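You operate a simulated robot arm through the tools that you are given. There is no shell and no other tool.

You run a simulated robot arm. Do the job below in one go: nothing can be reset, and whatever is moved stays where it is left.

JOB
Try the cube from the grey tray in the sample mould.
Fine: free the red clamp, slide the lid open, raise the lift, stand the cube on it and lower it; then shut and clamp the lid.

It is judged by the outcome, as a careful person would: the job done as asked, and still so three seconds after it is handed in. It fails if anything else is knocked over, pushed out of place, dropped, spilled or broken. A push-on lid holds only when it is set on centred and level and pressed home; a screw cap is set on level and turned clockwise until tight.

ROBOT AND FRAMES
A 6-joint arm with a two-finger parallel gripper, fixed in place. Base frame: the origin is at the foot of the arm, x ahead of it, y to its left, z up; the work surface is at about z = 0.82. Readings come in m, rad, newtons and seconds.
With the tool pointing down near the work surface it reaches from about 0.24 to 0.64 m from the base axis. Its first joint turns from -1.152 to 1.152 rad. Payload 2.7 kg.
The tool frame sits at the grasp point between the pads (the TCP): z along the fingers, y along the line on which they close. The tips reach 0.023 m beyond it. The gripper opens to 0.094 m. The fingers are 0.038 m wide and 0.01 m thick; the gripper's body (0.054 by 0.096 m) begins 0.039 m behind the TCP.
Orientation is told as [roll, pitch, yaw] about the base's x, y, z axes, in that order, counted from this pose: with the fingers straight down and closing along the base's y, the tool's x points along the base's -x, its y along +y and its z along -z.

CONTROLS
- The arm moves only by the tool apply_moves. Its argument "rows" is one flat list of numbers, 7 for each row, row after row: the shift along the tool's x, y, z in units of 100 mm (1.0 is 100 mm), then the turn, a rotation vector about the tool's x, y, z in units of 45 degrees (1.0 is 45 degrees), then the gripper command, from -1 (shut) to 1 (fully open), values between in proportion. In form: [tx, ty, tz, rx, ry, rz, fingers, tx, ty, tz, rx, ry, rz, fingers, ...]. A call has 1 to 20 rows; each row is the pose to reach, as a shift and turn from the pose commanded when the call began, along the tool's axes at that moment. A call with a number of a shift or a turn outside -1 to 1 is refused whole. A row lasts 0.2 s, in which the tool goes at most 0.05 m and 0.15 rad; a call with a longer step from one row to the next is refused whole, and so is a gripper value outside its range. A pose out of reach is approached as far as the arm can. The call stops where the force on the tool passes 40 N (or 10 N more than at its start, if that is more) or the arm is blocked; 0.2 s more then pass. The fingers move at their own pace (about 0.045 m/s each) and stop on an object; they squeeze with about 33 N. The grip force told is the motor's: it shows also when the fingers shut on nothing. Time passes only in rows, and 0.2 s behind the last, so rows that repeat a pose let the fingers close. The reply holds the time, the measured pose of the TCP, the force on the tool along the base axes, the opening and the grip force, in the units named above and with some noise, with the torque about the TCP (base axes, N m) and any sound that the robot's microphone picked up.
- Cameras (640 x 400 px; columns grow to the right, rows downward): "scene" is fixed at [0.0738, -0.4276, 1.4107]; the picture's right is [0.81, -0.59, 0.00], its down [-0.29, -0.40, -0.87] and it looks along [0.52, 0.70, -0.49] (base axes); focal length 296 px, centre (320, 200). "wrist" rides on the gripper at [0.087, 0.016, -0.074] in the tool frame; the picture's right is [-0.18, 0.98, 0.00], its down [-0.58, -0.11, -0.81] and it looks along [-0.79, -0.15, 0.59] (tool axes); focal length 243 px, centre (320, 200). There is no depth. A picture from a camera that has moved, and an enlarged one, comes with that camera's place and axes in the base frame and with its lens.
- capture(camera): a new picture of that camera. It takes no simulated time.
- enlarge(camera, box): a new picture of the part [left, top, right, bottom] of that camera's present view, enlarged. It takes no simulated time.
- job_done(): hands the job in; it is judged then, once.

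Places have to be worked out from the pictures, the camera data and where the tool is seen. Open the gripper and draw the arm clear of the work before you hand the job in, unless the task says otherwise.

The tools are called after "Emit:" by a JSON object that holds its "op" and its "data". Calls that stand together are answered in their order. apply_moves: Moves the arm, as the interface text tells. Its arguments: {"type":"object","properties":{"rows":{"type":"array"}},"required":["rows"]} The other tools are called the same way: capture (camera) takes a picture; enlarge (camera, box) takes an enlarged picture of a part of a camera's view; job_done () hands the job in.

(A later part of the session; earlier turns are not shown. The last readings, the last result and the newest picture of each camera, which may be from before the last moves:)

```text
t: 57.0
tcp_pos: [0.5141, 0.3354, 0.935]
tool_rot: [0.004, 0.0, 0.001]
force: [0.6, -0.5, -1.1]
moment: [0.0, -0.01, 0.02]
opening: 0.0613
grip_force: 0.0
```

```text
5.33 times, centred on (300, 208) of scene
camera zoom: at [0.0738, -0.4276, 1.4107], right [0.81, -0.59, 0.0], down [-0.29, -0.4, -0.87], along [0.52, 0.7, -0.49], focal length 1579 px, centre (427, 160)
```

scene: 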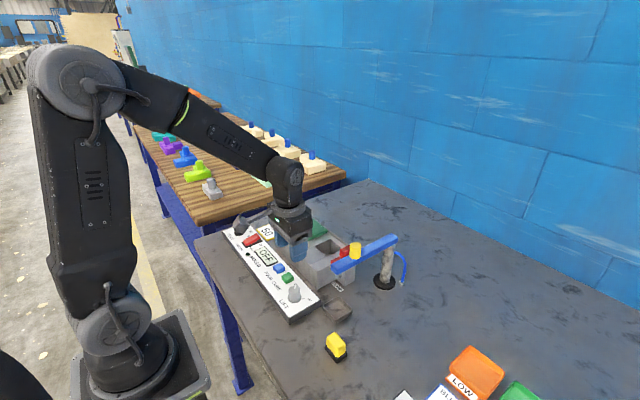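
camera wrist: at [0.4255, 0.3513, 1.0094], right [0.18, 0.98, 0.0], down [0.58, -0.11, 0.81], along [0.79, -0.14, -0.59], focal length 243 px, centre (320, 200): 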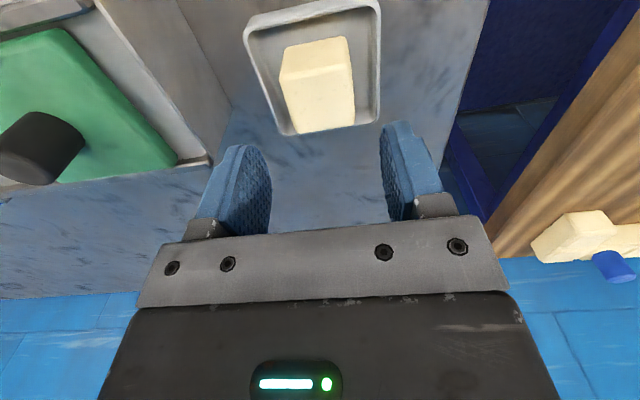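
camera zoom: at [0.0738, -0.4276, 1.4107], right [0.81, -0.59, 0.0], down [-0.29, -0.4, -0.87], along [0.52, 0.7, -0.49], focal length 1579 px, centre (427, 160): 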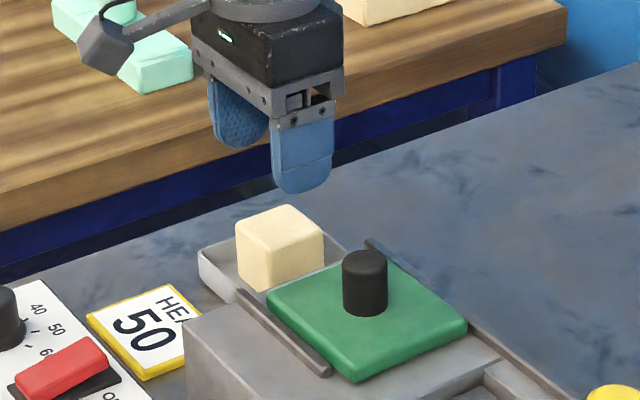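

The cube's centre is at about (0.514, 0.335), directly under the gripper. I descend so the tips stop just above the tray rim, with the pads on the cube's upper half.

Emit:
{"op": "apply_moves", "data": {"rows": [0, 0, 0.2, 0, 0, 0, 0.2, 0, 0, 0.4, 0, 0, 0, 0.2, 0, 0, 0.55, 0, 0, 0, 0.2, 0, 0, 0.65, 0, 0, 0, 0.2, 0, 0, 0.69, 0, 0, 0, 0.2, 0, 0, 0.69, 0, 0, 0, 0.2]}}

Emit:
{"op": "capture", "data": {"camera": "wrist"}}

Emit:
{"op": "enlarge", "data": {"camera": "scene", "box": [240, 170, 360, 245]}}

```text
t: 58.4
tcp_pos: [0.5127, 0.3347, 0.8653]
tool_rot: [0.005, 0.0, 0.001]
force: [0.8, 0.7, 0.5]
moment: [0.02, -0.01, 0.05]
opening: 0.0565
grip_force: 0.0
```

```text
taken
camera wrist: at [0.4248, 0.3505, 0.9397], right [0.18, 0.98, 0.0], down [0.58, -0.11, 0.81], along [0.79, -0.14, -0.59], focal length 243 px, centre (320, 200)
```

wrist: 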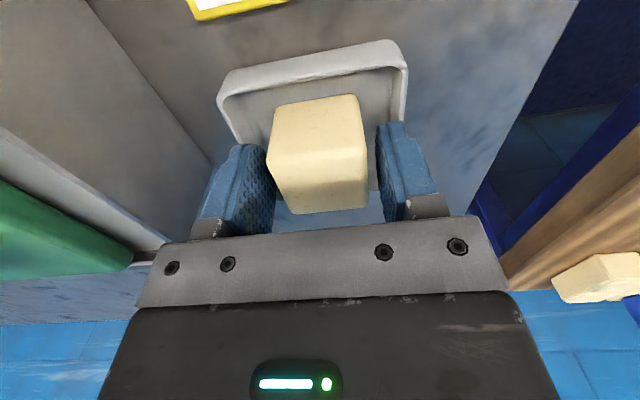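

```text
5.33 times, centred on (300, 208) of scene
camera zoom: at [0.0738, -0.4276, 1.4107], right [0.81, -0.59, 0.0], down [-0.29, -0.4, -0.87], along [0.52, 0.7, -0.49], focal length 1579 px, centre (427, 160)
```

zoom: 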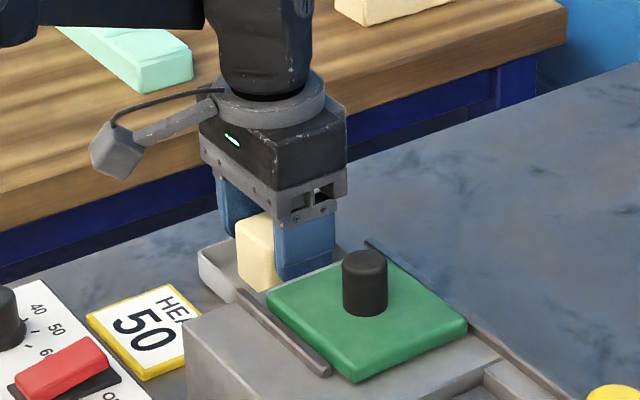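

The cube is between the pads with no contact. I close and then lift it straight up a little.

Emit:
{"op": "apply_moves", "data": {"rows": [0, 0, 0, 0, 0, 0, -1, 0, 0, 0, 0, 0, 0, -1, 0, 0, 0, 0, 0, 0, -1, 0, 0, 0, 0, 0, 0, -1]}}

Emit:
{"op": "apply_moves", "data": {"rows": [0, 0, -0.1, 0, 0, 0, -1, 0, 0, -0.25, 0, 0, 0, -1, 0, 0, -0.45, 0, 0, 0, -1, 0, 0, -0.65, 0, 0, 0, -1, 0, 0, -0.85, 0, 0, 0, -1, 0, 0, -1.0, 0, 0, 0, -1, 0, 0, -1.0, 0, 0, 0, -1]}}

Emit:
{"op": "capture", "data": {"camera": "wrist"}}

Emit:
{"op": "enlarge", "data": {"camera": "scene", "box": [240, 130, 400, 230]}}

```text
t: 59.4
tcp_pos: [0.5119, 0.3344, 0.8667]
tool_rot: [0.004, 0.0, 0.002]
force: [-0.8, -0.1, 0.3]
moment: [-0.01, -0.03, -0.01]
opening: 0.0428
grip_force: 33.2
```

```text
t: 61.0
tcp_pos: [0.5125, 0.3333, 0.9678]
tool_rot: [0.004, 0.001, 0.0]
force: [-0.8, 0.2, 0.3]
moment: [0.0, 0.02, 0.0]
opening: 0.043
grip_force: 33.1
```

```text
taken
camera wrist: at [0.4255, 0.3498, 1.0419], right [0.18, 0.98, 0.0], down [0.58, -0.11, 0.81], along [0.79, -0.14, -0.59], focal length 243 px, centre (320, 200)
```

wrist: 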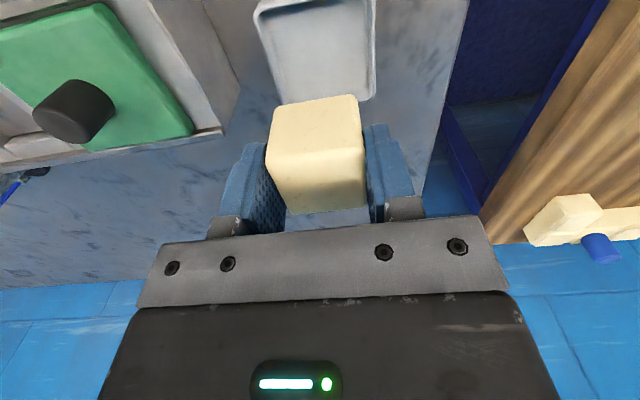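

```text
4.00 times, centred on (320, 180) of scene
camera zoom: at [0.0738, -0.4276, 1.4107], right [0.81, -0.59, 0.0], down [-0.29, -0.4, -0.87], along [0.52, 0.7, -0.49], focal length 1184 px, centre (320, 280)
```

zoom: 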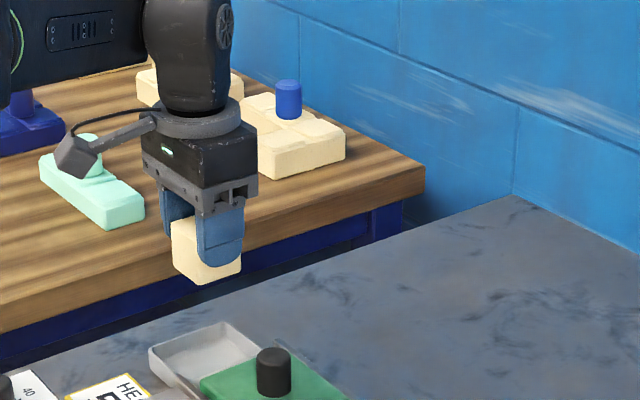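

The cube is held firmly (43 mm wide) and hangs clear of the tray. I raise it over the height of the lid knob and carry it along -y toward the well.

Emit:
{"op": "apply_moves", "data": {"rows": [0, 0, -0.2, 0, 0, 0, -1, 0, -0.2, -0.4, 0, 0, 0, -1, 0.03, -0.45, -0.4, 0, 0, 0, -1, 0.07, -0.75, -0.4, 0, 0, 0, -1, 0.1, -1.0, -0.4, 0, 0, 0, -1]}}

Emit:
{"op": "apply_moves", "data": {"rows": [0.03, -0.3, 0, 0, 0, 0, -1, 0.07, -0.6, 0, 0, 0, 0, -1, 0.1, -0.85, 0, 0, 0, 0, -1, 0.12, -1.0, 0, 0, 0, 0, -1]}}

Emit:
{"op": "apply_moves", "data": {"rows": [0.04, -0.15, 0, 0, 0, 0, -1, 0.08, -0.3, 0, 0, 0, 0, -1, 0.1, -0.42, 0, 0, 0, 0, -1, 0.1, -0.42, 0, 0, 0, 0, -1]}}

Emit:
{"op": "capture", "data": {"camera": "wrist"}}

Emit:
{"op": "enlarge", "data": {"camera": "wrist", "box": [220, 40, 420, 240]}}

Emit:
{"op": "enlarge", "data": {"camera": "scene", "box": [260, 180, 420, 280]}}

```text
t: 62.2
tcp_pos: [0.5013, 0.2348, 1.007]
tool_rot: [0.006, -0.001, 0.003]
force: [0.3, -0.6, -0.4]
moment: [-0.02, 0.02, 0.03]
opening: 0.0431
grip_force: 32.8
```

```text
t: 63.2
tcp_pos: [0.4893, 0.1319, 1.0062]
tool_rot: [0.006, 0.0, 0.004]
force: [-0.7, -1.0, 0.1]
moment: [0.01, 0.0, -0.02]
opening: 0.0433
grip_force: 32.5
```

```text
t: 64.2
tcp_pos: [0.4799, 0.0924, 1.0066]
tool_rot: [0.004, -0.001, 0.002]
force: [0.6, 0.7, -0.3]
moment: [-0.01, -0.01, -0.03]
opening: 0.043
grip_force: 32.6
```

```text
taken
camera wrist: at [0.3928, 0.1085, 1.0804], right [0.18, 0.98, 0.0], down [0.58, -0.11, 0.81], along [0.79, -0.14, -0.59], focal length 243 px, centre (320, 200)
```

wrist: 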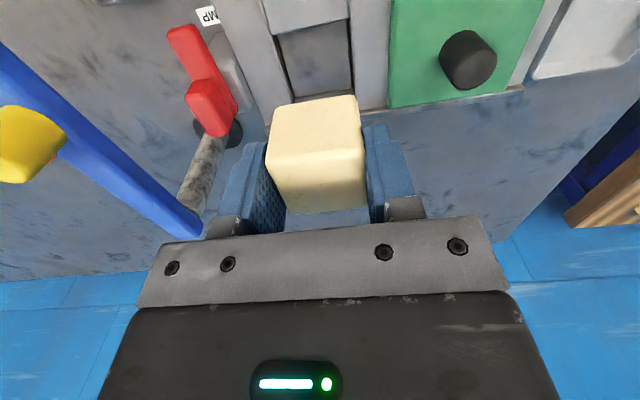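

```text
2.00 times, centred on (320, 140) of wrist
camera zoom: at [0.3928, 0.1085, 1.0804], right [0.18, 0.98, 0.0], down [0.58, -0.11, 0.81], along [0.79, -0.14, -0.59], focal length 485 px, centre (320, 320)
```

zoom: 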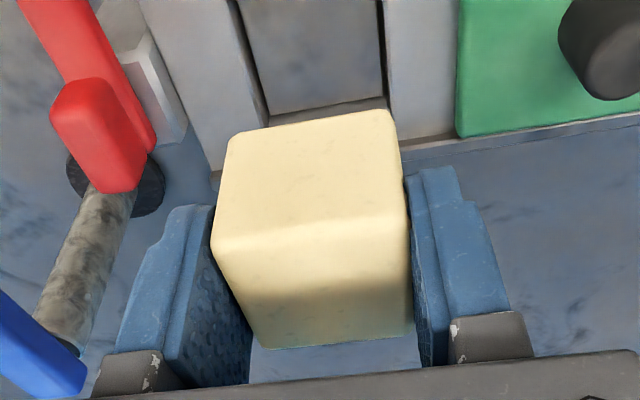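

```text
4.00 times, centred on (340, 230) of scene
camera zoom: at [0.0738, -0.4276, 1.4107], right [0.81, -0.59, 0.0], down [-0.29, -0.4, -0.87], along [0.52, 0.7, -0.49], focal length 1184 px, centre (240, 80)
```

zoom: 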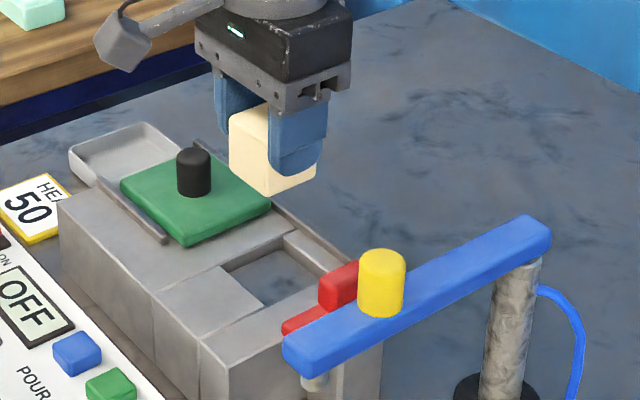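

The well measures y 0.0665–0.1165 and x about 0.453–0.507, so it is centred at (0.480, 0.0915); the cube in hand is at about (0.479, 0.0925). I correct by about 1 mm and lower until the cube's base is just above the rim.

Emit:
{"op": "apply_moves", "data": {"rows": [-0.008, -0.012, 0.15, 0, 0, 0, -1, -0.008, -0.012, 0.35, 0, 0, 0, -1, -0.008, -0.012, 0.5, 0, 0, 0, -1, -0.008, -0.012, 0.6, 0, 0, 0, -1, -0.008, -0.012, 0.66, 0, 0, 0, -1, -0.008, -0.012, 0.66, 0, 0, 0, -1]}}

Emit:
{"op": "capture", "data": {"camera": "wrist"}}

Emit:
{"op": "enlarge", "data": {"camera": "wrist", "box": [220, 40, 420, 240]}}

Emit:
{"op": "enlarge", "data": {"camera": "scene", "box": [290, 195, 390, 270]}}

```text
t: 65.6
tcp_pos: [0.4811, 0.0906, 0.9391]
tool_rot: [0.004, 0.001, 0.002]
force: [1.1, -0.4, -0.1]
moment: [0.0, 0.01, 0.01]
opening: 0.0431
grip_force: 32.4
```

```text
taken
camera wrist: at [0.3942, 0.1072, 1.0133], right [0.18, 0.98, 0.0], down [0.58, -0.11, 0.81], along [0.79, -0.14, -0.59], focal length 243 px, centre (320, 200)
```

wrist: 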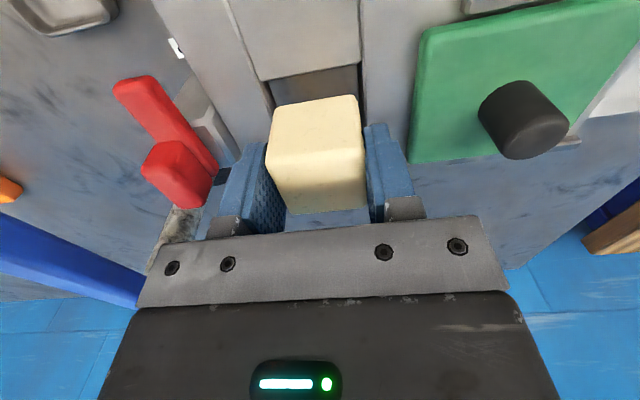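

```text
2.00 times, centred on (320, 140) of wrist
camera zoom: at [0.3942, 0.1072, 1.0133], right [0.18, 0.98, 0.0], down [0.58, -0.11, 0.81], along [0.79, -0.14, -0.59], focal length 485 px, centre (320, 320)
```

zoom: 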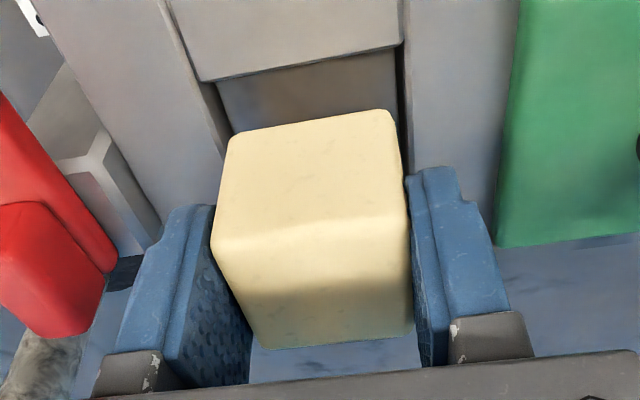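

```text
5.33 times, centred on (340, 232) of scene
camera zoom: at [0.0738, -0.4276, 1.4107], right [0.81, -0.59, 0.0], down [-0.29, -0.4, -0.87], along [0.52, 0.7, -0.49], focal length 1579 px, centre (213, 27)
```

zoom: 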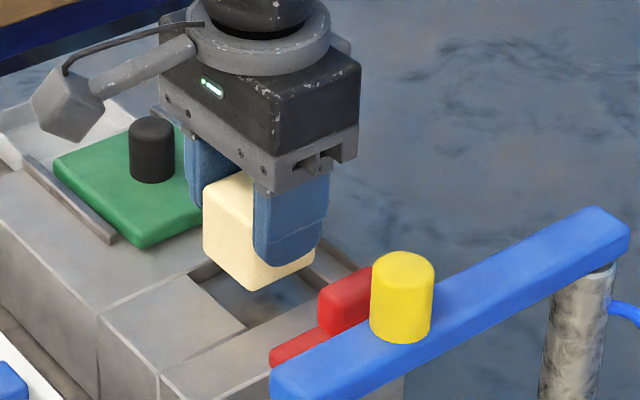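

The cube's base lies inside the rim outline with about 4–5 mm all round. I shift 1 mm toward -x and lower gently toward the platform.

Emit:
{"op": "apply_moves", "data": {"rows": [0.01, -0.004, 0.04, 0, 0, 0, -1, 0.01, -0.004, 0.08, 0, 0, 0, -1, 0.01, -0.004, 0.12, 0, 0, 0, -1, 0.01, -0.004, 0.15, 0, 0, 0, -1, 0.01, -0.004, 0.18, 0, 0, 0, -1, 0.01, -0.004, 0.18, 0, 0, 0, -1]}}

Emit:
{"op": "enlarge", "data": {"camera": "wrist", "box": [220, 40, 420, 240]}}

Emit:
{"op": "enlarge", "data": {"camera": "scene", "box": [290, 195, 390, 270]}}

```text
t: 67.0
tcp_pos: [0.4799, 0.0901, 0.9208]
tool_rot: [0.002, 0.001, 0.001]
force: [0.4, -0.1, -0.7]
moment: [0.01, 0.01, 0.0]
opening: 0.0434
grip_force: 32.7
```

```text
2.00 times, centred on (320, 140) of wrist
camera zoom: at [0.3927, 0.1064, 0.9951], right [0.18, 0.98, 0.0], down [0.58, -0.11, 0.81], along [0.79, -0.14, -0.59], focal length 485 px, centre (320, 320)
```

zoom: 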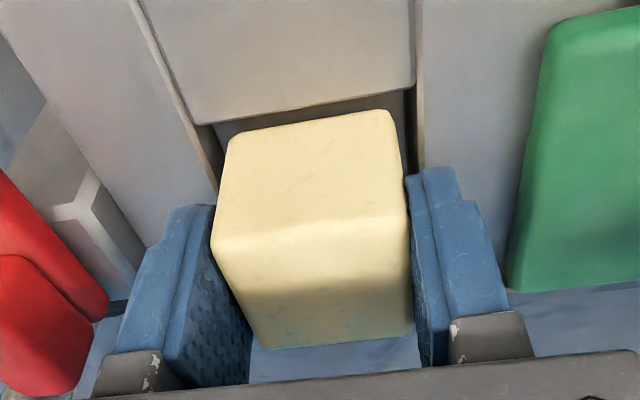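

```text
5.33 times, centred on (340, 232) of scene
camera zoom: at [0.0738, -0.4276, 1.4107], right [0.81, -0.59, 0.0], down [-0.29, -0.4, -0.87], along [0.52, 0.7, -0.49], focal length 1579 px, centre (213, 27)
```

zoom: 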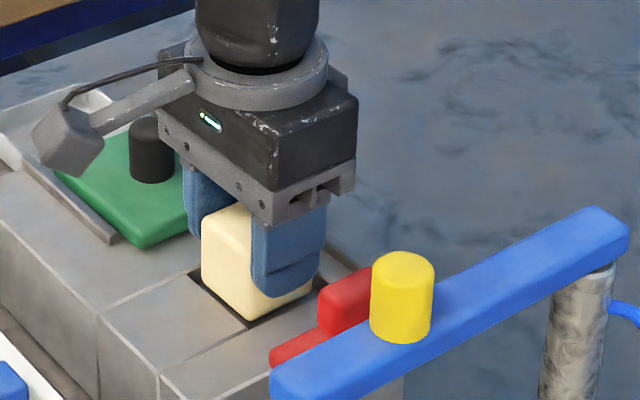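

The cube is entering the well with no contact. I continue in 1–2 mm steps and watch for the touch of the platform.

Emit:
{"op": "apply_moves", "data": {"rows": [0, 0, 0.015, 0, 0, 0, -1, 0, 0, 0.03, 0, 0, 0, -1, 0, 0, 0.03, 0, 0, 0, -1]}}

Emit:
{"op": "apply_moves", "data": {"rows": [0, 0, 0.01, 0, 0, 0, -1, 0, 0, 0.02, 0, 0, 0, -1, 0, 0, 0.02, 0, 0, 0, -1]}}

Emit:
{"op": "enlarge", "data": {"camera": "scene", "box": [290, 195, 390, 270]}}

```text
t: 67.8
tcp_pos: [0.4801, 0.0889, 0.9186]
tool_rot: [0.006, 0.001, 0.002]
force: [0.9, 0.4, -0.7]
moment: [-0.02, -0.01, -0.01]
opening: 0.0431
grip_force: 32.9
```

```text
t: 68.6
tcp_pos: [0.4799, 0.0908, 0.9188]
tool_rot: [0.003, -0.003, 0.002]
force: [-0.7, -0.4, 5.4]
moment: [-0.13, 0.03, -0.01]
opening: 0.0429
grip_force: 32.8
```

```text
5.33 times, centred on (340, 232) of scene
camera zoom: at [0.0737, -0.4277, 1.4107], right [0.81, -0.59, 0.0], down [-0.29, -0.4, -0.87], along [0.52, 0.7, -0.49], focal length 1579 px, centre (213, 27)
```

zoom: 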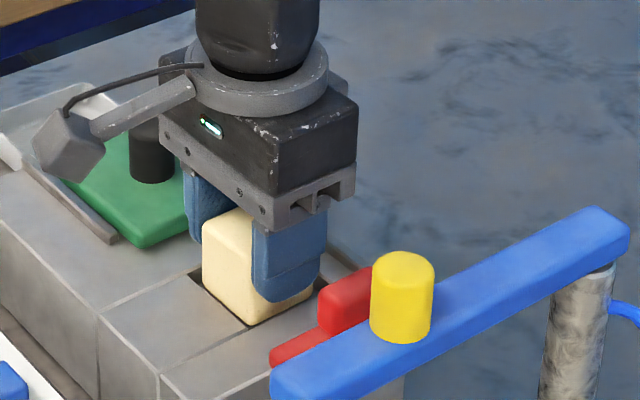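

An upward force of 5.4 N shows the cube resting on the platform. I open the fingers modestly and rise straight up.

Emit:
{"op": "apply_moves", "data": {"rows": [0, 0, 0, 0, 0, 0, 0.1, 0, 0, 0, 0, 0, 0, 0.2, 0, 0, 0, 0, 0, 0, 0.2, 0, 0, -0.1, 0, 0, 0, 0.2, 0, 0, -0.3, 0, 0, 0, 0.2, 0, 0, -0.6, 0, 0, 0, 0.2, 0, 0, -1.0, 0, 0, 0, 0.2, 0, 0, -1.0, 0, 0, 0, 0.2]}}

Emit:
{"op": "capture", "data": {"camera": "wrist"}}

Emit:
{"op": "enlarge", "data": {"camera": "wrist", "box": [220, 0, 420, 125]}}

Emit:
{"op": "enlarge", "data": {"camera": "scene", "box": [290, 195, 390, 270]}}

```text
t: 70.4
tcp_pos: [0.4786, 0.0887, 1.0178]
tool_rot: [0.003, 0.001, 0.002]
force: [-1.0, -0.5, -0.5]
moment: [-0.03, -0.02, 0.01]
opening: 0.0561
grip_force: 0.0
```

```text
taken
camera wrist: at [0.3913, 0.1046, 1.091], right [0.18, 0.98, 0.0], down [0.58, -0.11, 0.81], along [0.79, -0.15, -0.59], focal length 243 px, centre (320, 200)
```

wrist: 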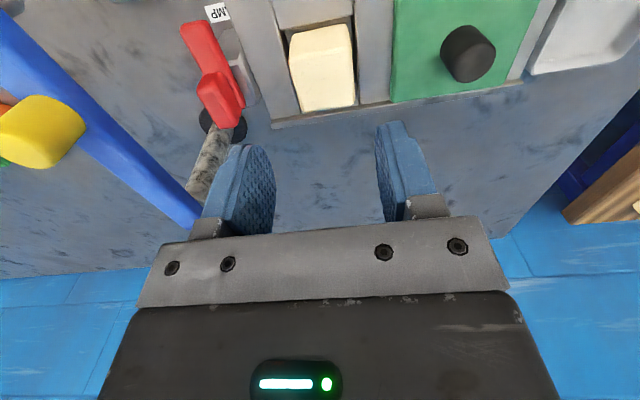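

```text
3.20 times, centred on (320, 62) of wrist
camera zoom: at [0.3913, 0.1046, 1.091], right [0.18, 0.98, 0.0], down [0.58, -0.11, 0.81], along [0.79, -0.15, -0.59], focal length 776 px, centre (320, 640)
```

zoom: 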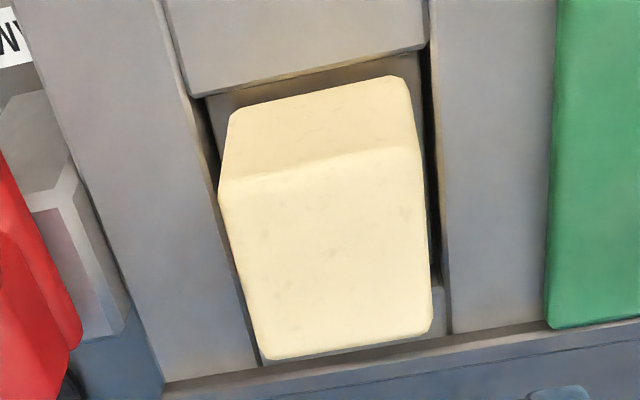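

```text
5.33 times, centred on (340, 232) of scene
camera zoom: at [0.0738, -0.4276, 1.4107], right [0.81, -0.59, 0.0], down [-0.29, -0.4, -0.87], along [0.52, 0.7, -0.49], focal length 1579 px, centre (213, 27)
```

zoom: 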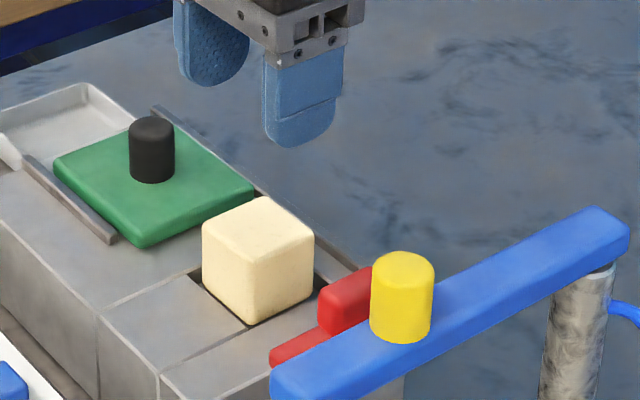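

The cube stands squarely on the raised platform inside the well. I return to the LIFT knob to turn it back to DOWN.

Emit:
{"op": "apply_moves", "data": {"rows": [0.25, -0.15, 0, 0, 0, 0, 0.1, 0.5, -0.32, 0, 0, 0, 0, 0.1, 0.75, -0.48, 0, 0, 0, 0, 0.1, 0.9, -0.6, 0, 0, 0, 0, 0.1, 0.9, -0.6, 0, 0, 0, 0, 0.1]}}

Emit:
{"op": "apply_moves", "data": {"rows": [0.1, -0.01, 0, 0, 0, 0.15, 0.1, 0.2, -0.02, 0.05, 0, 0, 0.3, 0.1, 0.32, -0.03, 0.1, 0, 0, 0.45, 0.1, 0.43, -0.04, 0.2, 0, 0, 0.6, 0.1, 0.54, -0.05, 0.3, 0, 0, 0.75, 0.1, 0.62, -0.06, 0.4, 0, 0, 0.86, 0.1, 0.62, -0.06, 0.4, 0, 0, 0.86, 0.1]}}

Emit:
{"op": "capture", "data": {"camera": "wrist"}}

Emit:
{"op": "enlarge", "data": {"camera": "wrist", "box": [240, 0, 440, 125]}}

```text
t: 71.6
tcp_pos: [0.3903, 0.0296, 1.0161]
tool_rot: [0.003, -0.001, 0.001]
force: [0.2, 0.3, -0.4]
moment: [0.02, -0.01, -0.04]
opening: 0.0518
grip_force: 0.0
```

```text
t: 73.2
tcp_pos: [0.3279, 0.0226, 0.9765]
tool_rot: [0.003, 0.003, -0.675]
force: [-0.2, 0.0, 0.4]
moment: [-0.04, 0.02, -0.02]
opening: 0.0519
grip_force: 0.1
```

```text
taken
camera wrist: at [0.2697, 0.0899, 1.0507], right [0.76, 0.65, 0.0], down [0.39, -0.45, 0.8], along [0.53, -0.61, -0.59], focal length 243 px, centre (320, 200)
```

wrist: 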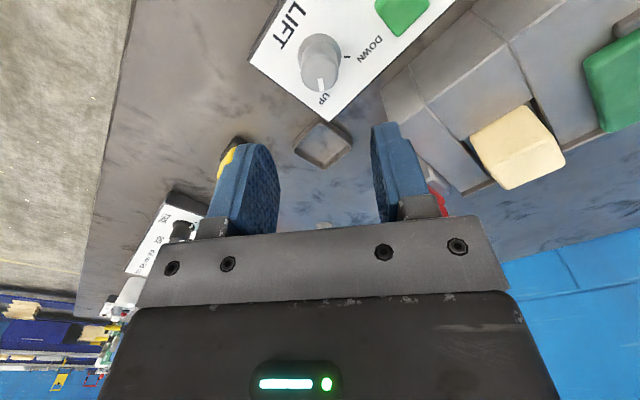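

```text
3.20 times, centred on (340, 62) of wrist
camera zoom: at [0.2697, 0.0899, 1.0507], right [0.76, 0.65, 0.0], down [0.39, -0.45, 0.8], along [0.53, -0.61, -0.59], focal length 776 px, centre (256, 640)
```

zoom: 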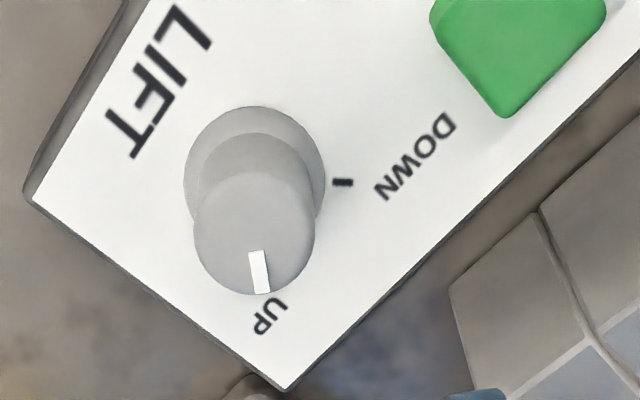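

The gripper is centred over the knob again. I descend around it and grip it.

Emit:
{"op": "apply_moves", "data": {"rows": [0, 0, 0.25, 0, 0, 0, 0.1, 0, 0, 0.5, 0, 0, 0, 0.1, 0, 0, 0.75, 0, 0, 0, 0.1, 0, 0, 0.9, 0, 0, 0, 0.1, 0, 0, 0.98, 0, 0, 0, 0.1, 0, 0, 0.98, 0, 0, 0, 0.1]}}

Emit:
{"op": "apply_moves", "data": {"rows": [0, 0, 0, 0, 0, 0, -1, 0, 0, 0, 0, 0, 0, -1, 0, 0, 0, 0, 0, 0, -1, 0, 0, 0, 0, 0, 0, -1]}}

Emit:
{"op": "capture", "data": {"camera": "wrist"}}

```text
t: 74.6
tcp_pos: [0.3292, 0.0243, 0.8788]
tool_rot: [0.004, 0.001, -0.673]
force: [0.1, 0.1, 1.1]
moment: [-0.04, -0.04, 0.0]
opening: 0.0518
grip_force: 0.1
```

```text
t: 75.6
tcp_pos: [0.3275, 0.0222, 0.8776]
tool_rot: [0.0, 0.005, -0.675]
force: [-14.8, -21.8, 5.8]
moment: [0.09, 0.15, -0.01]
opening: 0.0278
grip_force: 45.3
```

```text
taken
camera wrist: at [0.2699, 0.0901, 0.9522], right [0.76, 0.65, 0.0], down [0.39, -0.45, 0.8], along [0.52, -0.61, -0.6], focal length 243 px, centre (320, 200)
```

wrist: 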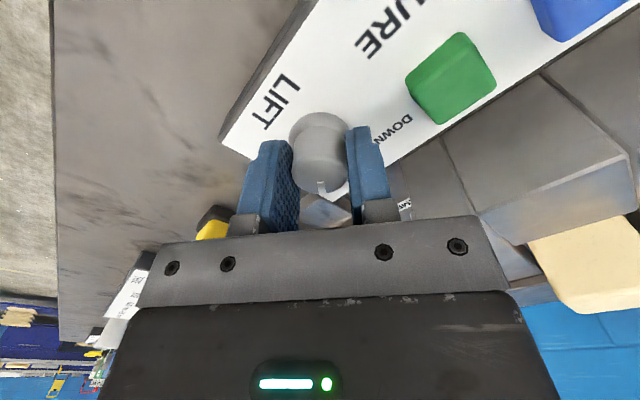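

The knob is gripped with a slight side load. I relieve it and turn counter-clockwise slowly toward DOWN, first about 40°.

Emit:
{"op": "apply_moves", "data": {"rows": [0, -0.015, 0, 0, 0, 0, -1, 0, -0.015, 0, 0, 0, -0.1, -1, 0, -0.015, 0, 0, 0, -0.2, -1, 0, -0.015, 0, 0, 0, -0.3, -1, 0, -0.015, 0, 0, 0, -0.4, -1, 0, -0.015, 0, 0, 0, -0.5, -1, 0, -0.015, 0, 0, 0, -0.6, -1, 0, -0.015, 0, 0, 0, -0.7, -1, 0, -0.015, 0, 0, 0, -0.8, -1, 0, -0.015, 0, 0, 0, -0.9, -1, 0, -0.015, 0, 0, 0, -0.9, -1]}}

Emit:
{"op": "capture", "data": {"camera": "wrist"}}

Emit:
{"op": "enlarge", "data": {"camera": "scene", "box": [290, 195, 390, 270]}}

```text
t: 78.0
tcp_pos: [0.3275, 0.0231, 0.8778]
tool_rot: [0.003, 0.0, 0.036]
force: [3.7, -15.3, -28.3]
moment: [-0.51, 0.74, 0.03]
opening: 0.0276
grip_force: 45.4
```

```text
taken
camera wrist: at [0.2397, 0.0363, 0.9519], right [0.15, 0.99, 0.0], down [0.58, -0.09, 0.81], along [0.8, -0.12, -0.59], focal length 243 px, centre (320, 200)
```

wrist: 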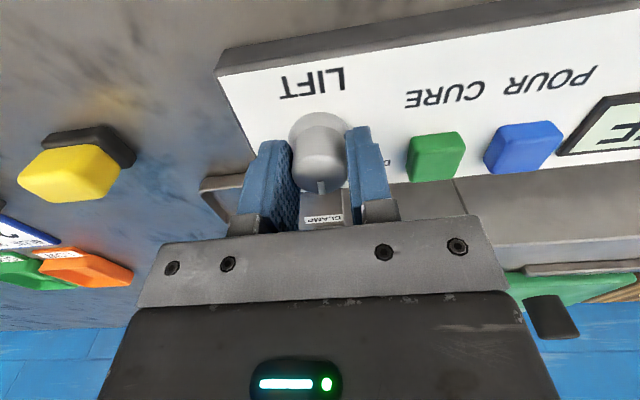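

```text
5.33 times, centred on (340, 232) of scene
camera zoom: at [0.0742, -0.428, 1.4105], right [0.81, -0.59, 0.0], down [-0.29, -0.4, -0.87], along [0.52, 0.7, -0.49], focal length 1579 px, centre (213, 27)
```

zoom: 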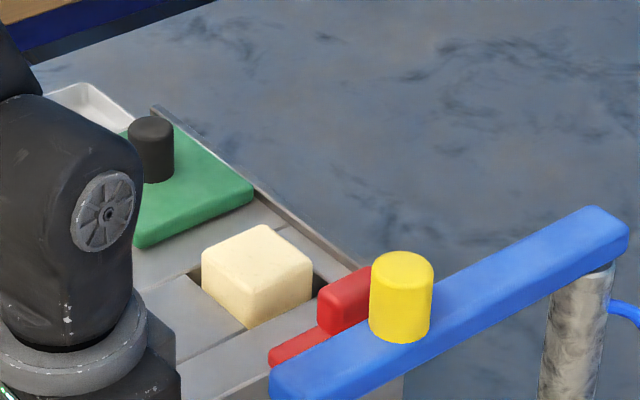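

The lift and cube are going down straight. I relieve the small vertical load and turn the rest of the way to DOWN.

Emit:
{"op": "apply_moves", "data": {"rows": [0, -0.008, 0.015, 0, 0, 0, -1, 0, -0.008, 0.015, 0, 0, -0.1, -1, 0, -0.008, 0.015, 0, 0, -0.2, -1, 0, -0.008, 0.015, 0, 0, -0.3, -1, 0, -0.008, 0.015, 0, 0, -0.4, -1, 0, -0.008, 0.015, 0, 0, -0.5, -1, 0, -0.008, 0.015, 0, 0, -0.6, -1, 0, -0.008, 0.015, 0, 0, -0.7, -1, 0, -0.008, 0.015, 0, 0, -0.8, -1, 0, -0.008, 0.015, 0, 0, -0.87, -1, 0, -0.008, 0.015, 0, 0, -0.87, -1]}}

Emit:
{"op": "capture", "data": {"camera": "wrist"}}

Emit:
{"op": "enlarge", "data": {"camera": "scene", "box": [290, 195, 390, 270]}}

```text
t: 80.4
tcp_pos: [0.3268, 0.0224, 0.8777]
tool_rot: [0.0, -0.008, 0.717]
force: [-4.6, 3.4, 28.7]
moment: [0.42, -0.41, 0.03]
opening: 0.0279
grip_force: 44.7
```

```text
taken
camera wrist: at [0.2509, -0.0217, 0.9504], right [-0.51, 0.86, 0.0], down [0.51, 0.3, 0.81], along [0.7, 0.41, -0.59], focal length 243 px, centre (320, 200)
```

wrist: 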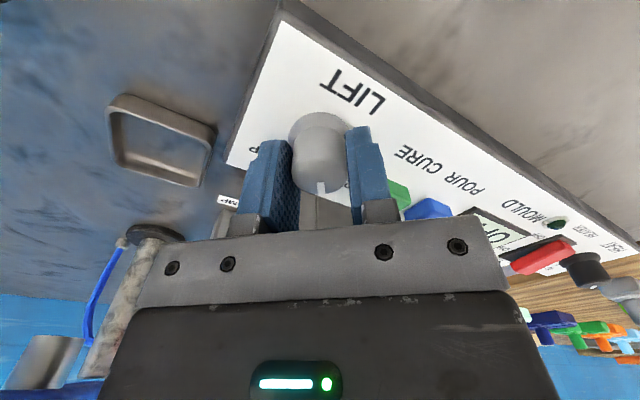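

```text
5.33 times, centred on (340, 232) of scene
camera zoom: at [0.0734, -0.4276, 1.4107], right [0.81, -0.59, 0.0], down [-0.29, -0.4, -0.87], along [0.52, 0.7, -0.49], focal length 1579 px, centre (213, 27)
```

zoom: 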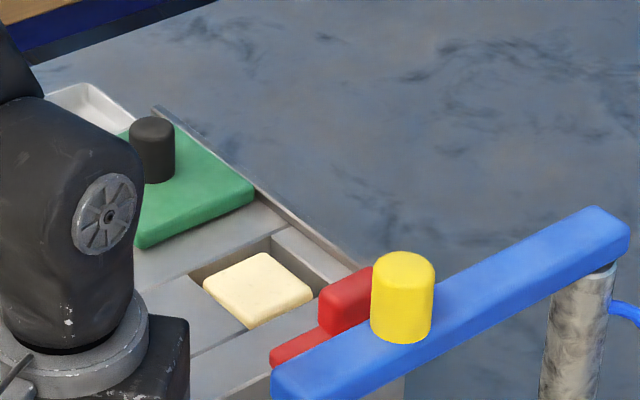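

The cube is now below the rim and the knob is back at its original DOWN angle. I relieve the load, release the knob, rise, and check the pointer and the cube.

Emit:
{"op": "apply_moves", "data": {"rows": [0, 0, -0.015, 0, 0, 0, -1, 0, 0, -0.015, 0, 0, 0, 0.1, 0, 0, -0.015, 0, 0, 0, 0.1, 0, 0, -0.015, 0, 0, 0, 0.1, 0, 0, -0.3, 0, 0, 0, 0.1, 0, 0, -0.6, 0, 0, 0, 0.1, 0, 0, -1.0, 0, 0, 0, 0.1, 0, 0, -1.0, 0, 0, 0, 0.1]}}

Emit:
{"op": "capture", "data": {"camera": "wrist"}}

Emit:
{"op": "enlarge", "data": {"camera": "wrist", "box": [220, 20, 420, 145]}}

Emit:
{"op": "enlarge", "data": {"camera": "scene", "box": [240, 200, 400, 320]}}

```text
t: 82.2
tcp_pos: [0.3288, 0.0221, 0.9763]
tool_rot: [0.003, -0.003, 0.715]
force: [0.2, -0.2, -0.3]
moment: [0.01, -0.01, -0.01]
opening: 0.0517
grip_force: 0.1
```

```text
taken
camera wrist: at [0.2509, -0.022, 1.0494], right [-0.51, 0.86, 0.0], down [0.51, 0.3, 0.81], along [0.7, 0.41, -0.59], focal length 243 px, centre (320, 200)
```

wrist: 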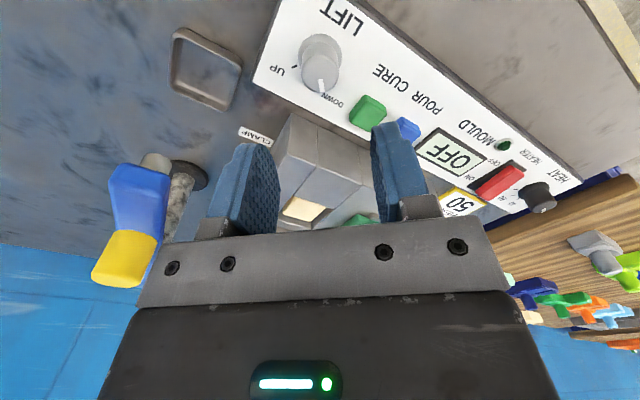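

```text
3.20 times, centred on (320, 82) of wrist
camera zoom: at [0.2509, -0.022, 1.0494], right [-0.51, 0.86, 0.0], down [0.51, 0.3, 0.81], along [0.7, 0.41, -0.59], focal length 776 px, centre (320, 576)
```

zoom: 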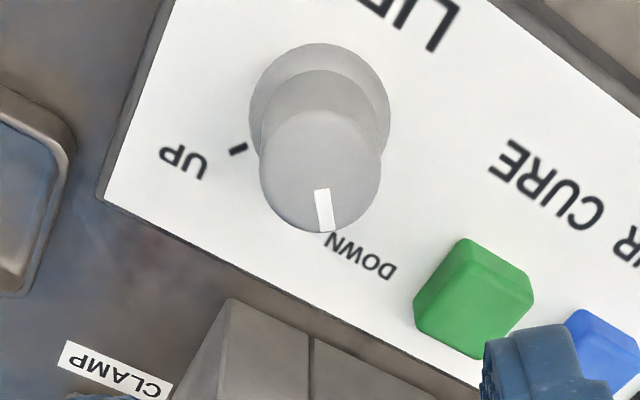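

```text
3.33 times, centred on (320, 260) of scene
camera zoom: at [0.0738, -0.4276, 1.4107], right [0.81, -0.59, 0.0], down [-0.29, -0.4, -0.87], along [0.52, 0.7, -0.49], focal length 987 px, centre (320, 0)
```

zoom: 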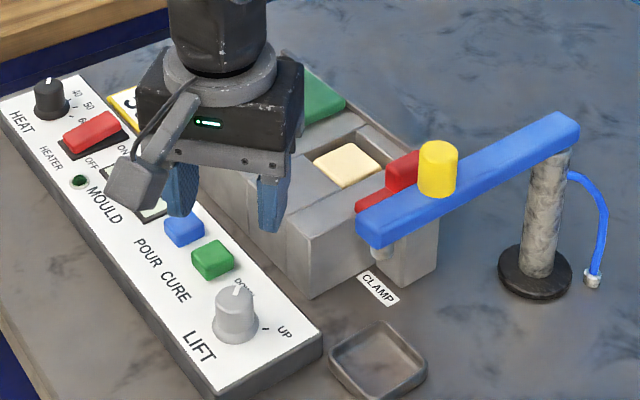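

The pointer is on DOWN and the cube sits low in the well. I move back over the lid knob, now at about (0.484, 0.188), to shut the lid.

Emit:
{"op": "apply_moves", "data": {"rows": [-0.1, 0.01, -0.15, 0, 0, 0.15, 0.2, -0.25, 0.02, -0.3, 0, 0, 0.3, 0.2, -0.4, 0.03, -0.45, 0, 0, 0.45, 0.2, -0.55, 0.04, -0.5, 0, 0, 0.6, 0.2, -0.7, 0.05, -0.5, 0, 0, 0.75, 0.2, -0.846, 0.06, -0.5, 0, 0, 0.91, 0.2, -0.846, 0.06, -0.5, 0, 0, 0.91, 0.2]}}

Emit:
{"op": "apply_moves", "data": {"rows": [-0.25, 0.27, 0, 0, 0, 0, 0.2, -0.5, 0.54, 0, 0, 0, 0, 0.2, -0.75, 0.8, 0, 0, 0, 0, 0.2, -0.94, 1.0, 0, 0, 0, 0, 0.2, -0.94, 1.0, 0, 0, 0, 0, 0.2]}}

Emit:
{"op": "capture", "data": {"camera": "wrist"}}

Emit:
{"op": "enlarge", "data": {"camera": "wrist", "box": [180, 0, 420, 150]}}

```text
t: 83.8
tcp_pos: [0.3865, 0.0827, 1.0269]
tool_rot: [0.003, 0.001, 0.0]
force: [0.2, -0.3, 0.5]
moment: [0.01, -0.01, -0.01]
opening: 0.0563
grip_force: 0.1
```

```text
t: 85.0
tcp_pos: [0.4819, 0.1818, 1.0259]
tool_rot: [0.003, -0.001, 0.001]
force: [0.8, 0.3, 0.0]
moment: [-0.03, -0.01, 0.03]
opening: 0.0563
grip_force: 0.1
```

```text
taken
camera wrist: at [0.3943, 0.199, 1.1007], right [0.18, 0.98, 0.0], down [0.58, -0.11, 0.81], along [0.79, -0.15, -0.59], focal length 243 px, centre (320, 200)
```

wrist: 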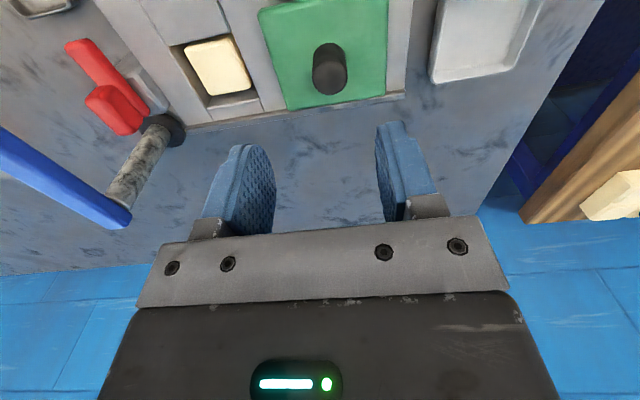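

```text
2.67 times, centred on (300, 75) of wrist
camera zoom: at [0.3943, 0.199, 1.1007], right [0.18, 0.98, 0.0], down [0.58, -0.11, 0.81], along [0.79, -0.15, -0.59], focal length 647 px, centre (373, 533)
```

zoom: 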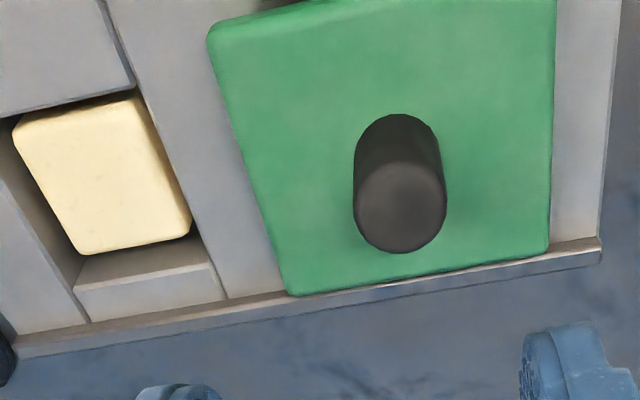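

The cube's top is well below the rim, and the lid knob is at about (0.4845, 0.190). I align over it, descend and grip.

Emit:
{"op": "apply_moves", "data": {"rows": [-0.02, 0.075, 0.2, 0, 0, 0, 0.2, -0.02, 0.075, 0.45, 0, 0, 0, 0.2, -0.02, 0.075, 0.7, 0, 0, 0, 0.2, -0.02, 0.075, 0.9, 0, 0, 0, 0.2, -0.02, 0.075, 1.0, 0, 0, 0, 0.2, -0.02, 0.075, 1.0, 0, 0, 0, 0.2]}}

Emit:
{"op": "apply_moves", "data": {"rows": [0, 0, 0, 0, 0, 0, -1, 0, 0, 0, 0, 0, 0, -1, 0, 0, 0, 0, 0, 0, -1, 0, 0, 0, 0, 0, 0, -1]}}

Emit:
{"op": "capture", "data": {"camera": "wrist"}}

```text
t: 86.4
tcp_pos: [0.4825, 0.1901, 0.9281]
tool_rot: [0.002, 0.0, 0.001]
force: [-0.7, -0.3, 0.6]
moment: [-0.04, 0.0, -0.03]
opening: 0.0566
grip_force: 0.1
```

```text
t: 87.4
tcp_pos: [0.4826, 0.1899, 0.9279]
tool_rot: [0.003, -0.001, 0.002]
force: [-0.5, 0.4, -0.1]
moment: [-0.58, -0.03, -0.04]
opening: 0.0256
grip_force: 44.8
```

```text
taken
camera wrist: at [0.3959, 0.2062, 1.0019], right [0.18, 0.98, 0.0], down [0.58, -0.11, 0.81], along [0.79, -0.15, -0.59], focal length 243 px, centre (320, 200)
```

wrist: 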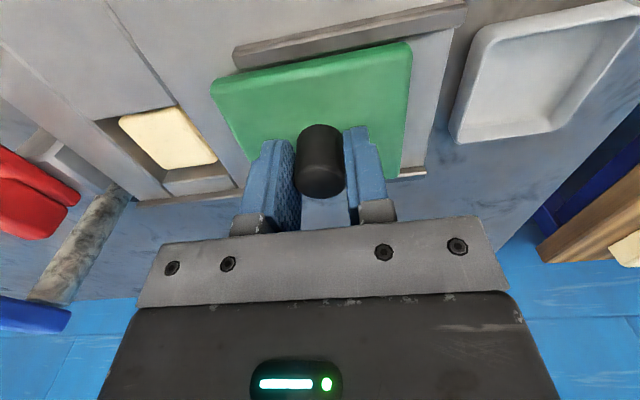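

The knob is held (25.6 mm). I slide the lid back along -y toward its closed position at y≈0.090.

Emit:
{"op": "apply_moves", "data": {"rows": [0, -0.06, 0, 0, 0, 0, -1, 0, -0.12, 0, 0, 0, 0, -1, 0, -0.18, 0, 0, 0, 0, -1, 0, -0.24, 0, 0, 0, 0, -1, 0, -0.3, 0, 0, 0, 0, -1, 0, -0.36, 0, 0, 0, 0, -1, 0, -0.42, 0, 0, 0, 0, -1, 0, -0.48, 0, 0, 0, 0, -1, 0, -0.54, 0, 0, 0, 0, -1, 0, -0.6, 0, 0, 0, 0, -1, 0, -0.66, 0, 0, 0, 0, -1, 0, -0.72, 0, 0, 0, 0, -1, 0, -0.78, 0, 0, 0, 0, -1, 0, -0.84, 0, 0, 0, 0, -1, 0, -0.9, 0, 0, 0, 0, -1, 0, -0.9, 0, 0, 0, 0, -1]}}

Emit:
{"op": "capture", "data": {"camera": "wrist"}}

Emit:
{"op": "enlarge", "data": {"camera": "scene", "box": [290, 195, 390, 270]}}

```text
t: 90.8
tcp_pos: [0.4836, 0.0987, 0.929]
tool_rot: [0.004, -0.006, 0.002]
force: [-0.1, -1.2, 22.6]
moment: [-0.57, 0.64, -0.1]
opening: 0.0257
grip_force: 45.1
```

```text
taken
camera wrist: at [0.3955, 0.1156, 1.0014], right [0.18, 0.98, 0.01], down [0.58, -0.11, 0.81], along [0.8, -0.14, -0.59], focal length 243 px, centre (320, 200)
```

wrist: 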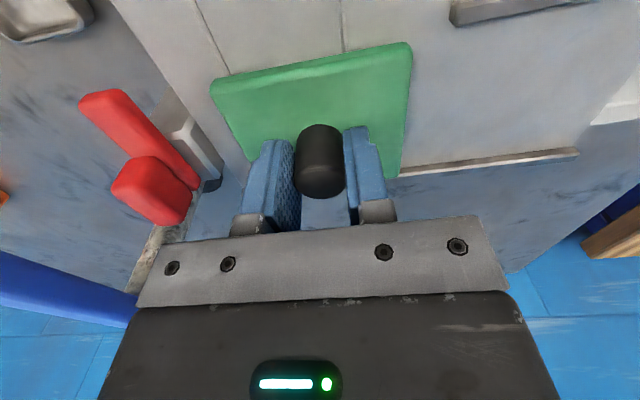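

```text
5.33 times, centred on (340, 232) of scene
camera zoom: at [0.0735, -0.4277, 1.4107], right [0.81, -0.59, 0.0], down [-0.29, -0.4, -0.87], along [0.52, 0.7, -0.49], focal length 1579 px, centre (213, 27)
```

zoom: 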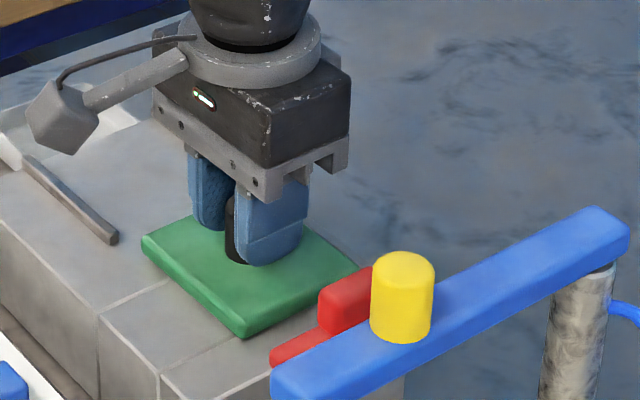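

The lid covers the well with about 9 mm to go. I relieve the small vertical load and close the rest slowly until it meets its stop.

Emit:
{"op": "apply_moves", "data": {"rows": [0, 0, -0.015, 0, 0, 0, -1, 0, -0.03, -0.015, 0, 0, 0, -1, 0, -0.06, -0.015, 0, 0, 0, -1, 0, -0.08, -0.015, 0, 0, 0, -1, 0, -0.095, -0.015, 0, 0, 0, -1, 0, -0.11, -0.015, 0, 0, 0, -1, 0, -0.11, -0.015, 0, 0, 0, -1]}}

Emit:
{"op": "capture", "data": {"camera": "wrist"}}

Emit:
{"op": "enlarge", "data": {"camera": "scene", "box": [290, 195, 390, 270]}}

```text
t: 92.4
tcp_pos: [0.4831, 0.0899, 0.928]
tool_rot: [0.006, 0.002, 0.0]
force: [8.9, 8.5, -8.5]
moment: [-0.48, 0.13, 0.06]
opening: 0.0259
grip_force: 44.9
```

```text
taken
camera wrist: at [0.3961, 0.106, 1.002], right [0.18, 0.98, 0.0], down [0.58, -0.11, 0.8], along [0.79, -0.14, -0.59], focal length 243 px, centre (320, 200)
```

wrist: 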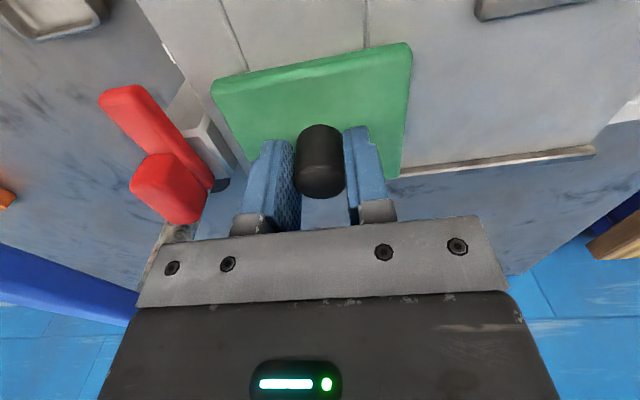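

```text
5.33 times, centred on (340, 232) of scene
camera zoom: at [0.0742, -0.4274, 1.4107], right [0.81, -0.59, 0.0], down [-0.29, -0.4, -0.87], along [0.52, 0.7, -0.49], focal length 1579 px, centre (213, 27)
```

zoom: 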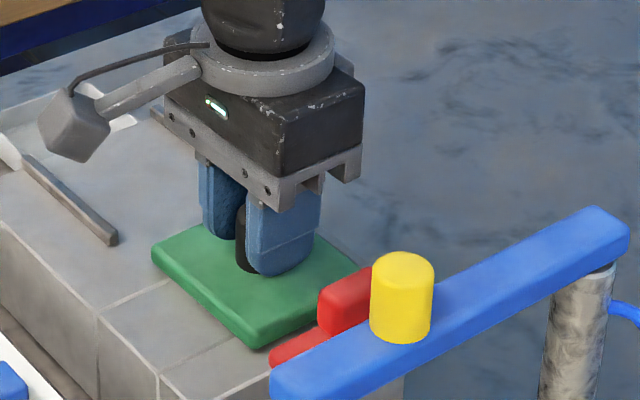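

The lid is back at y=0.090 with a resisting force. I press 2 mm further to be sure it is against its stop.

Emit:
{"op": "apply_moves", "data": {"rows": [0, -0.01, 0, 0, 0, 0, -1, 0, -0.02, 0, 0, 0, 0, -1, 0, -0.02, 0, 0, 0, 0, -1]}}

```text
t: 93.2
tcp_pos: [0.4832, 0.0898, 0.929]
tool_rot: [0.007, 0.002, 0.002]
force: [1.8, 31.0, -5.4]
moment: [-0.21, 1.22, -0.08]
opening: 0.0257
grip_force: 44.5
```

The lid is hard against its stop (31 N, no movement). I relieve the push, release the knob and rise to look at the clamp.

Emit:
{"op": "apply_moves", "data": {"rows": [0, 0.02, 0, 0, 0, 0, -1, 0, 0.03, 0, 0, 0, 0, 0.2, 0, 0.03, 0, 0, 0, 0, 0.2, 0, 0.03, 0, 0, 0, 0, 0.2, 0, 0.03, -0.3, 0, 0, 0, 0.2, 0.2, 0.03, -0.6, 0, 0, 0, 0.2, 0.4, 0.03, -0.9, 0, 0, 0, 0.2, 0.5, 0.03, -1.0, 0, 0, 0, 0.2, 0.5, 0.03, -1.0, 0, 0, 0, 0.2]}}

Emit:
{"op": "capture", "data": {"camera": "wrist"}}

Emit:
{"op": "enlarge", "data": {"camera": "wrist", "box": [180, 20, 420, 170]}}

Emit:
{"op": "enlarge", "data": {"camera": "scene", "box": [290, 195, 390, 270]}}

```text
t: 95.2
tcp_pos: [0.4316, 0.089, 1.0294]
tool_rot: [0.002, 0.0, 0.002]
force: [-0.2, -0.1, 0.4]
moment: [0.01, 0.0, 0.0]
opening: 0.0565
grip_force: 0.1
```

```text
taken
camera wrist: at [0.3452, 0.105, 1.1024], right [0.18, 0.98, 0.0], down [0.58, -0.11, 0.81], along [0.79, -0.14, -0.59], focal length 243 px, centre (320, 200)
```

wrist: 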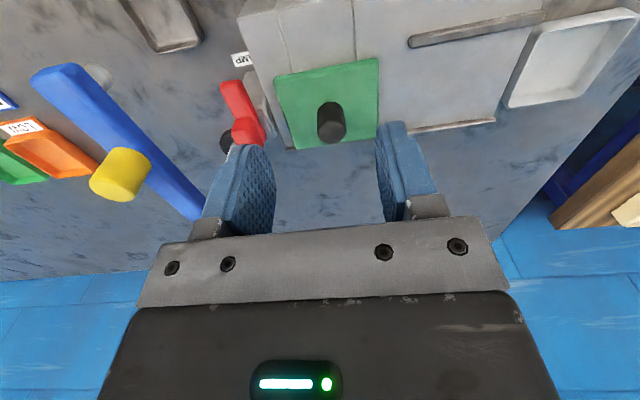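

```text
2.67 times, centred on (300, 95) of wrist
camera zoom: at [0.3452, 0.105, 1.1024], right [0.18, 0.98, 0.0], down [0.58, -0.11, 0.81], along [0.79, -0.14, -0.59], focal length 647 px, centre (373, 480)
```

zoom: 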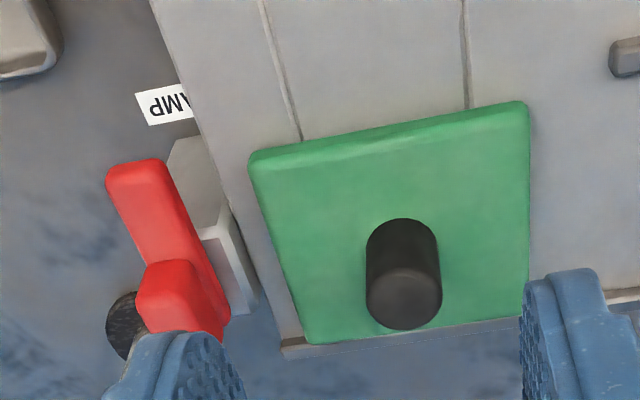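

```text
5.33 times, centred on (340, 232) of scene
camera zoom: at [0.0738, -0.4276, 1.4107], right [0.81, -0.59, 0.0], down [-0.29, -0.4, -0.87], along [0.52, 0.7, -0.49], focal length 1579 px, centre (213, 27)
```

zoom: 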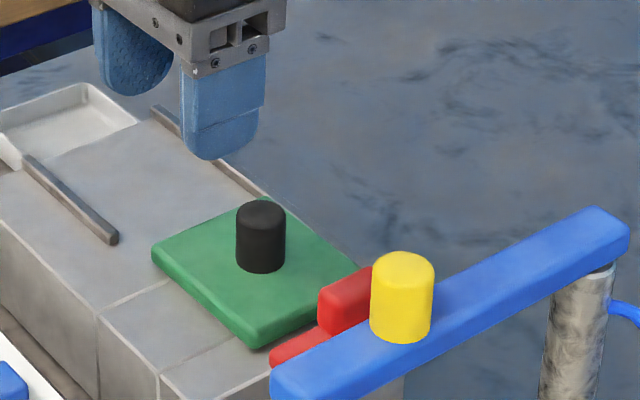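

The clamp bar lies at about 85°, with its -y face near y=0.003 and its tip at x≈0.434. I will open fully so the -y finger goes down just behind the bar, about 6 mm clear, while the gripper body stays well away from the blue arm.

Emit:
{"op": "apply_moves", "data": {"rows": [0, 0, 0, 0, 0, 0, 1, -0.01, -0.1, 0, 0, 0, 0, 1, -0.02, -0.25, 0, 0, 0, 0, 1, -0.034, -0.46, 0.1, 0, 0, 0, 1, -0.034, -0.46, 0.3, 0, 0, 0, 1, -0.034, -0.46, 0.3, 0, 0, 0, 1]}}

Emit:
{"op": "capture", "data": {"camera": "wrist"}}

Emit:
{"op": "enlarge", "data": {"camera": "scene", "box": [290, 195, 390, 270]}}

```text
t: 96.6
tcp_pos: [0.4374, 0.0424, 0.9977]
tool_rot: [0.002, 0.0, 0.0]
force: [1.1, -0.3, -0.3]
moment: [0.05, 0.0, -0.01]
opening: 0.0939
grip_force: 0.1
```

```text
taken
camera wrist: at [0.3494, 0.0588, 1.0714], right [0.18, 0.98, 0.0], down [0.58, -0.11, 0.81], along [0.79, -0.14, -0.59], focal length 243 px, centre (320, 200)
```

wrist: 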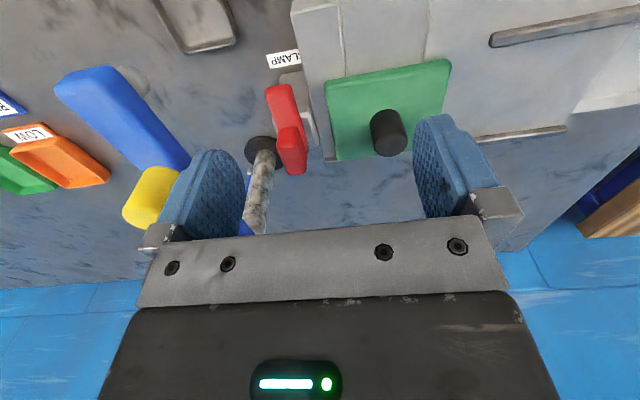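

```text
5.33 times, centred on (340, 232) of scene
camera zoom: at [0.0738, -0.4276, 1.4107], right [0.81, -0.59, 0.0], down [-0.29, -0.4, -0.87], along [0.52, 0.7, -0.49], focal length 1579 px, centre (213, 27)
```

zoom: 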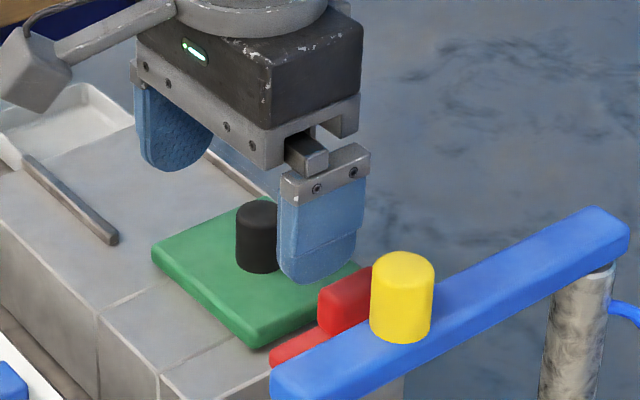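

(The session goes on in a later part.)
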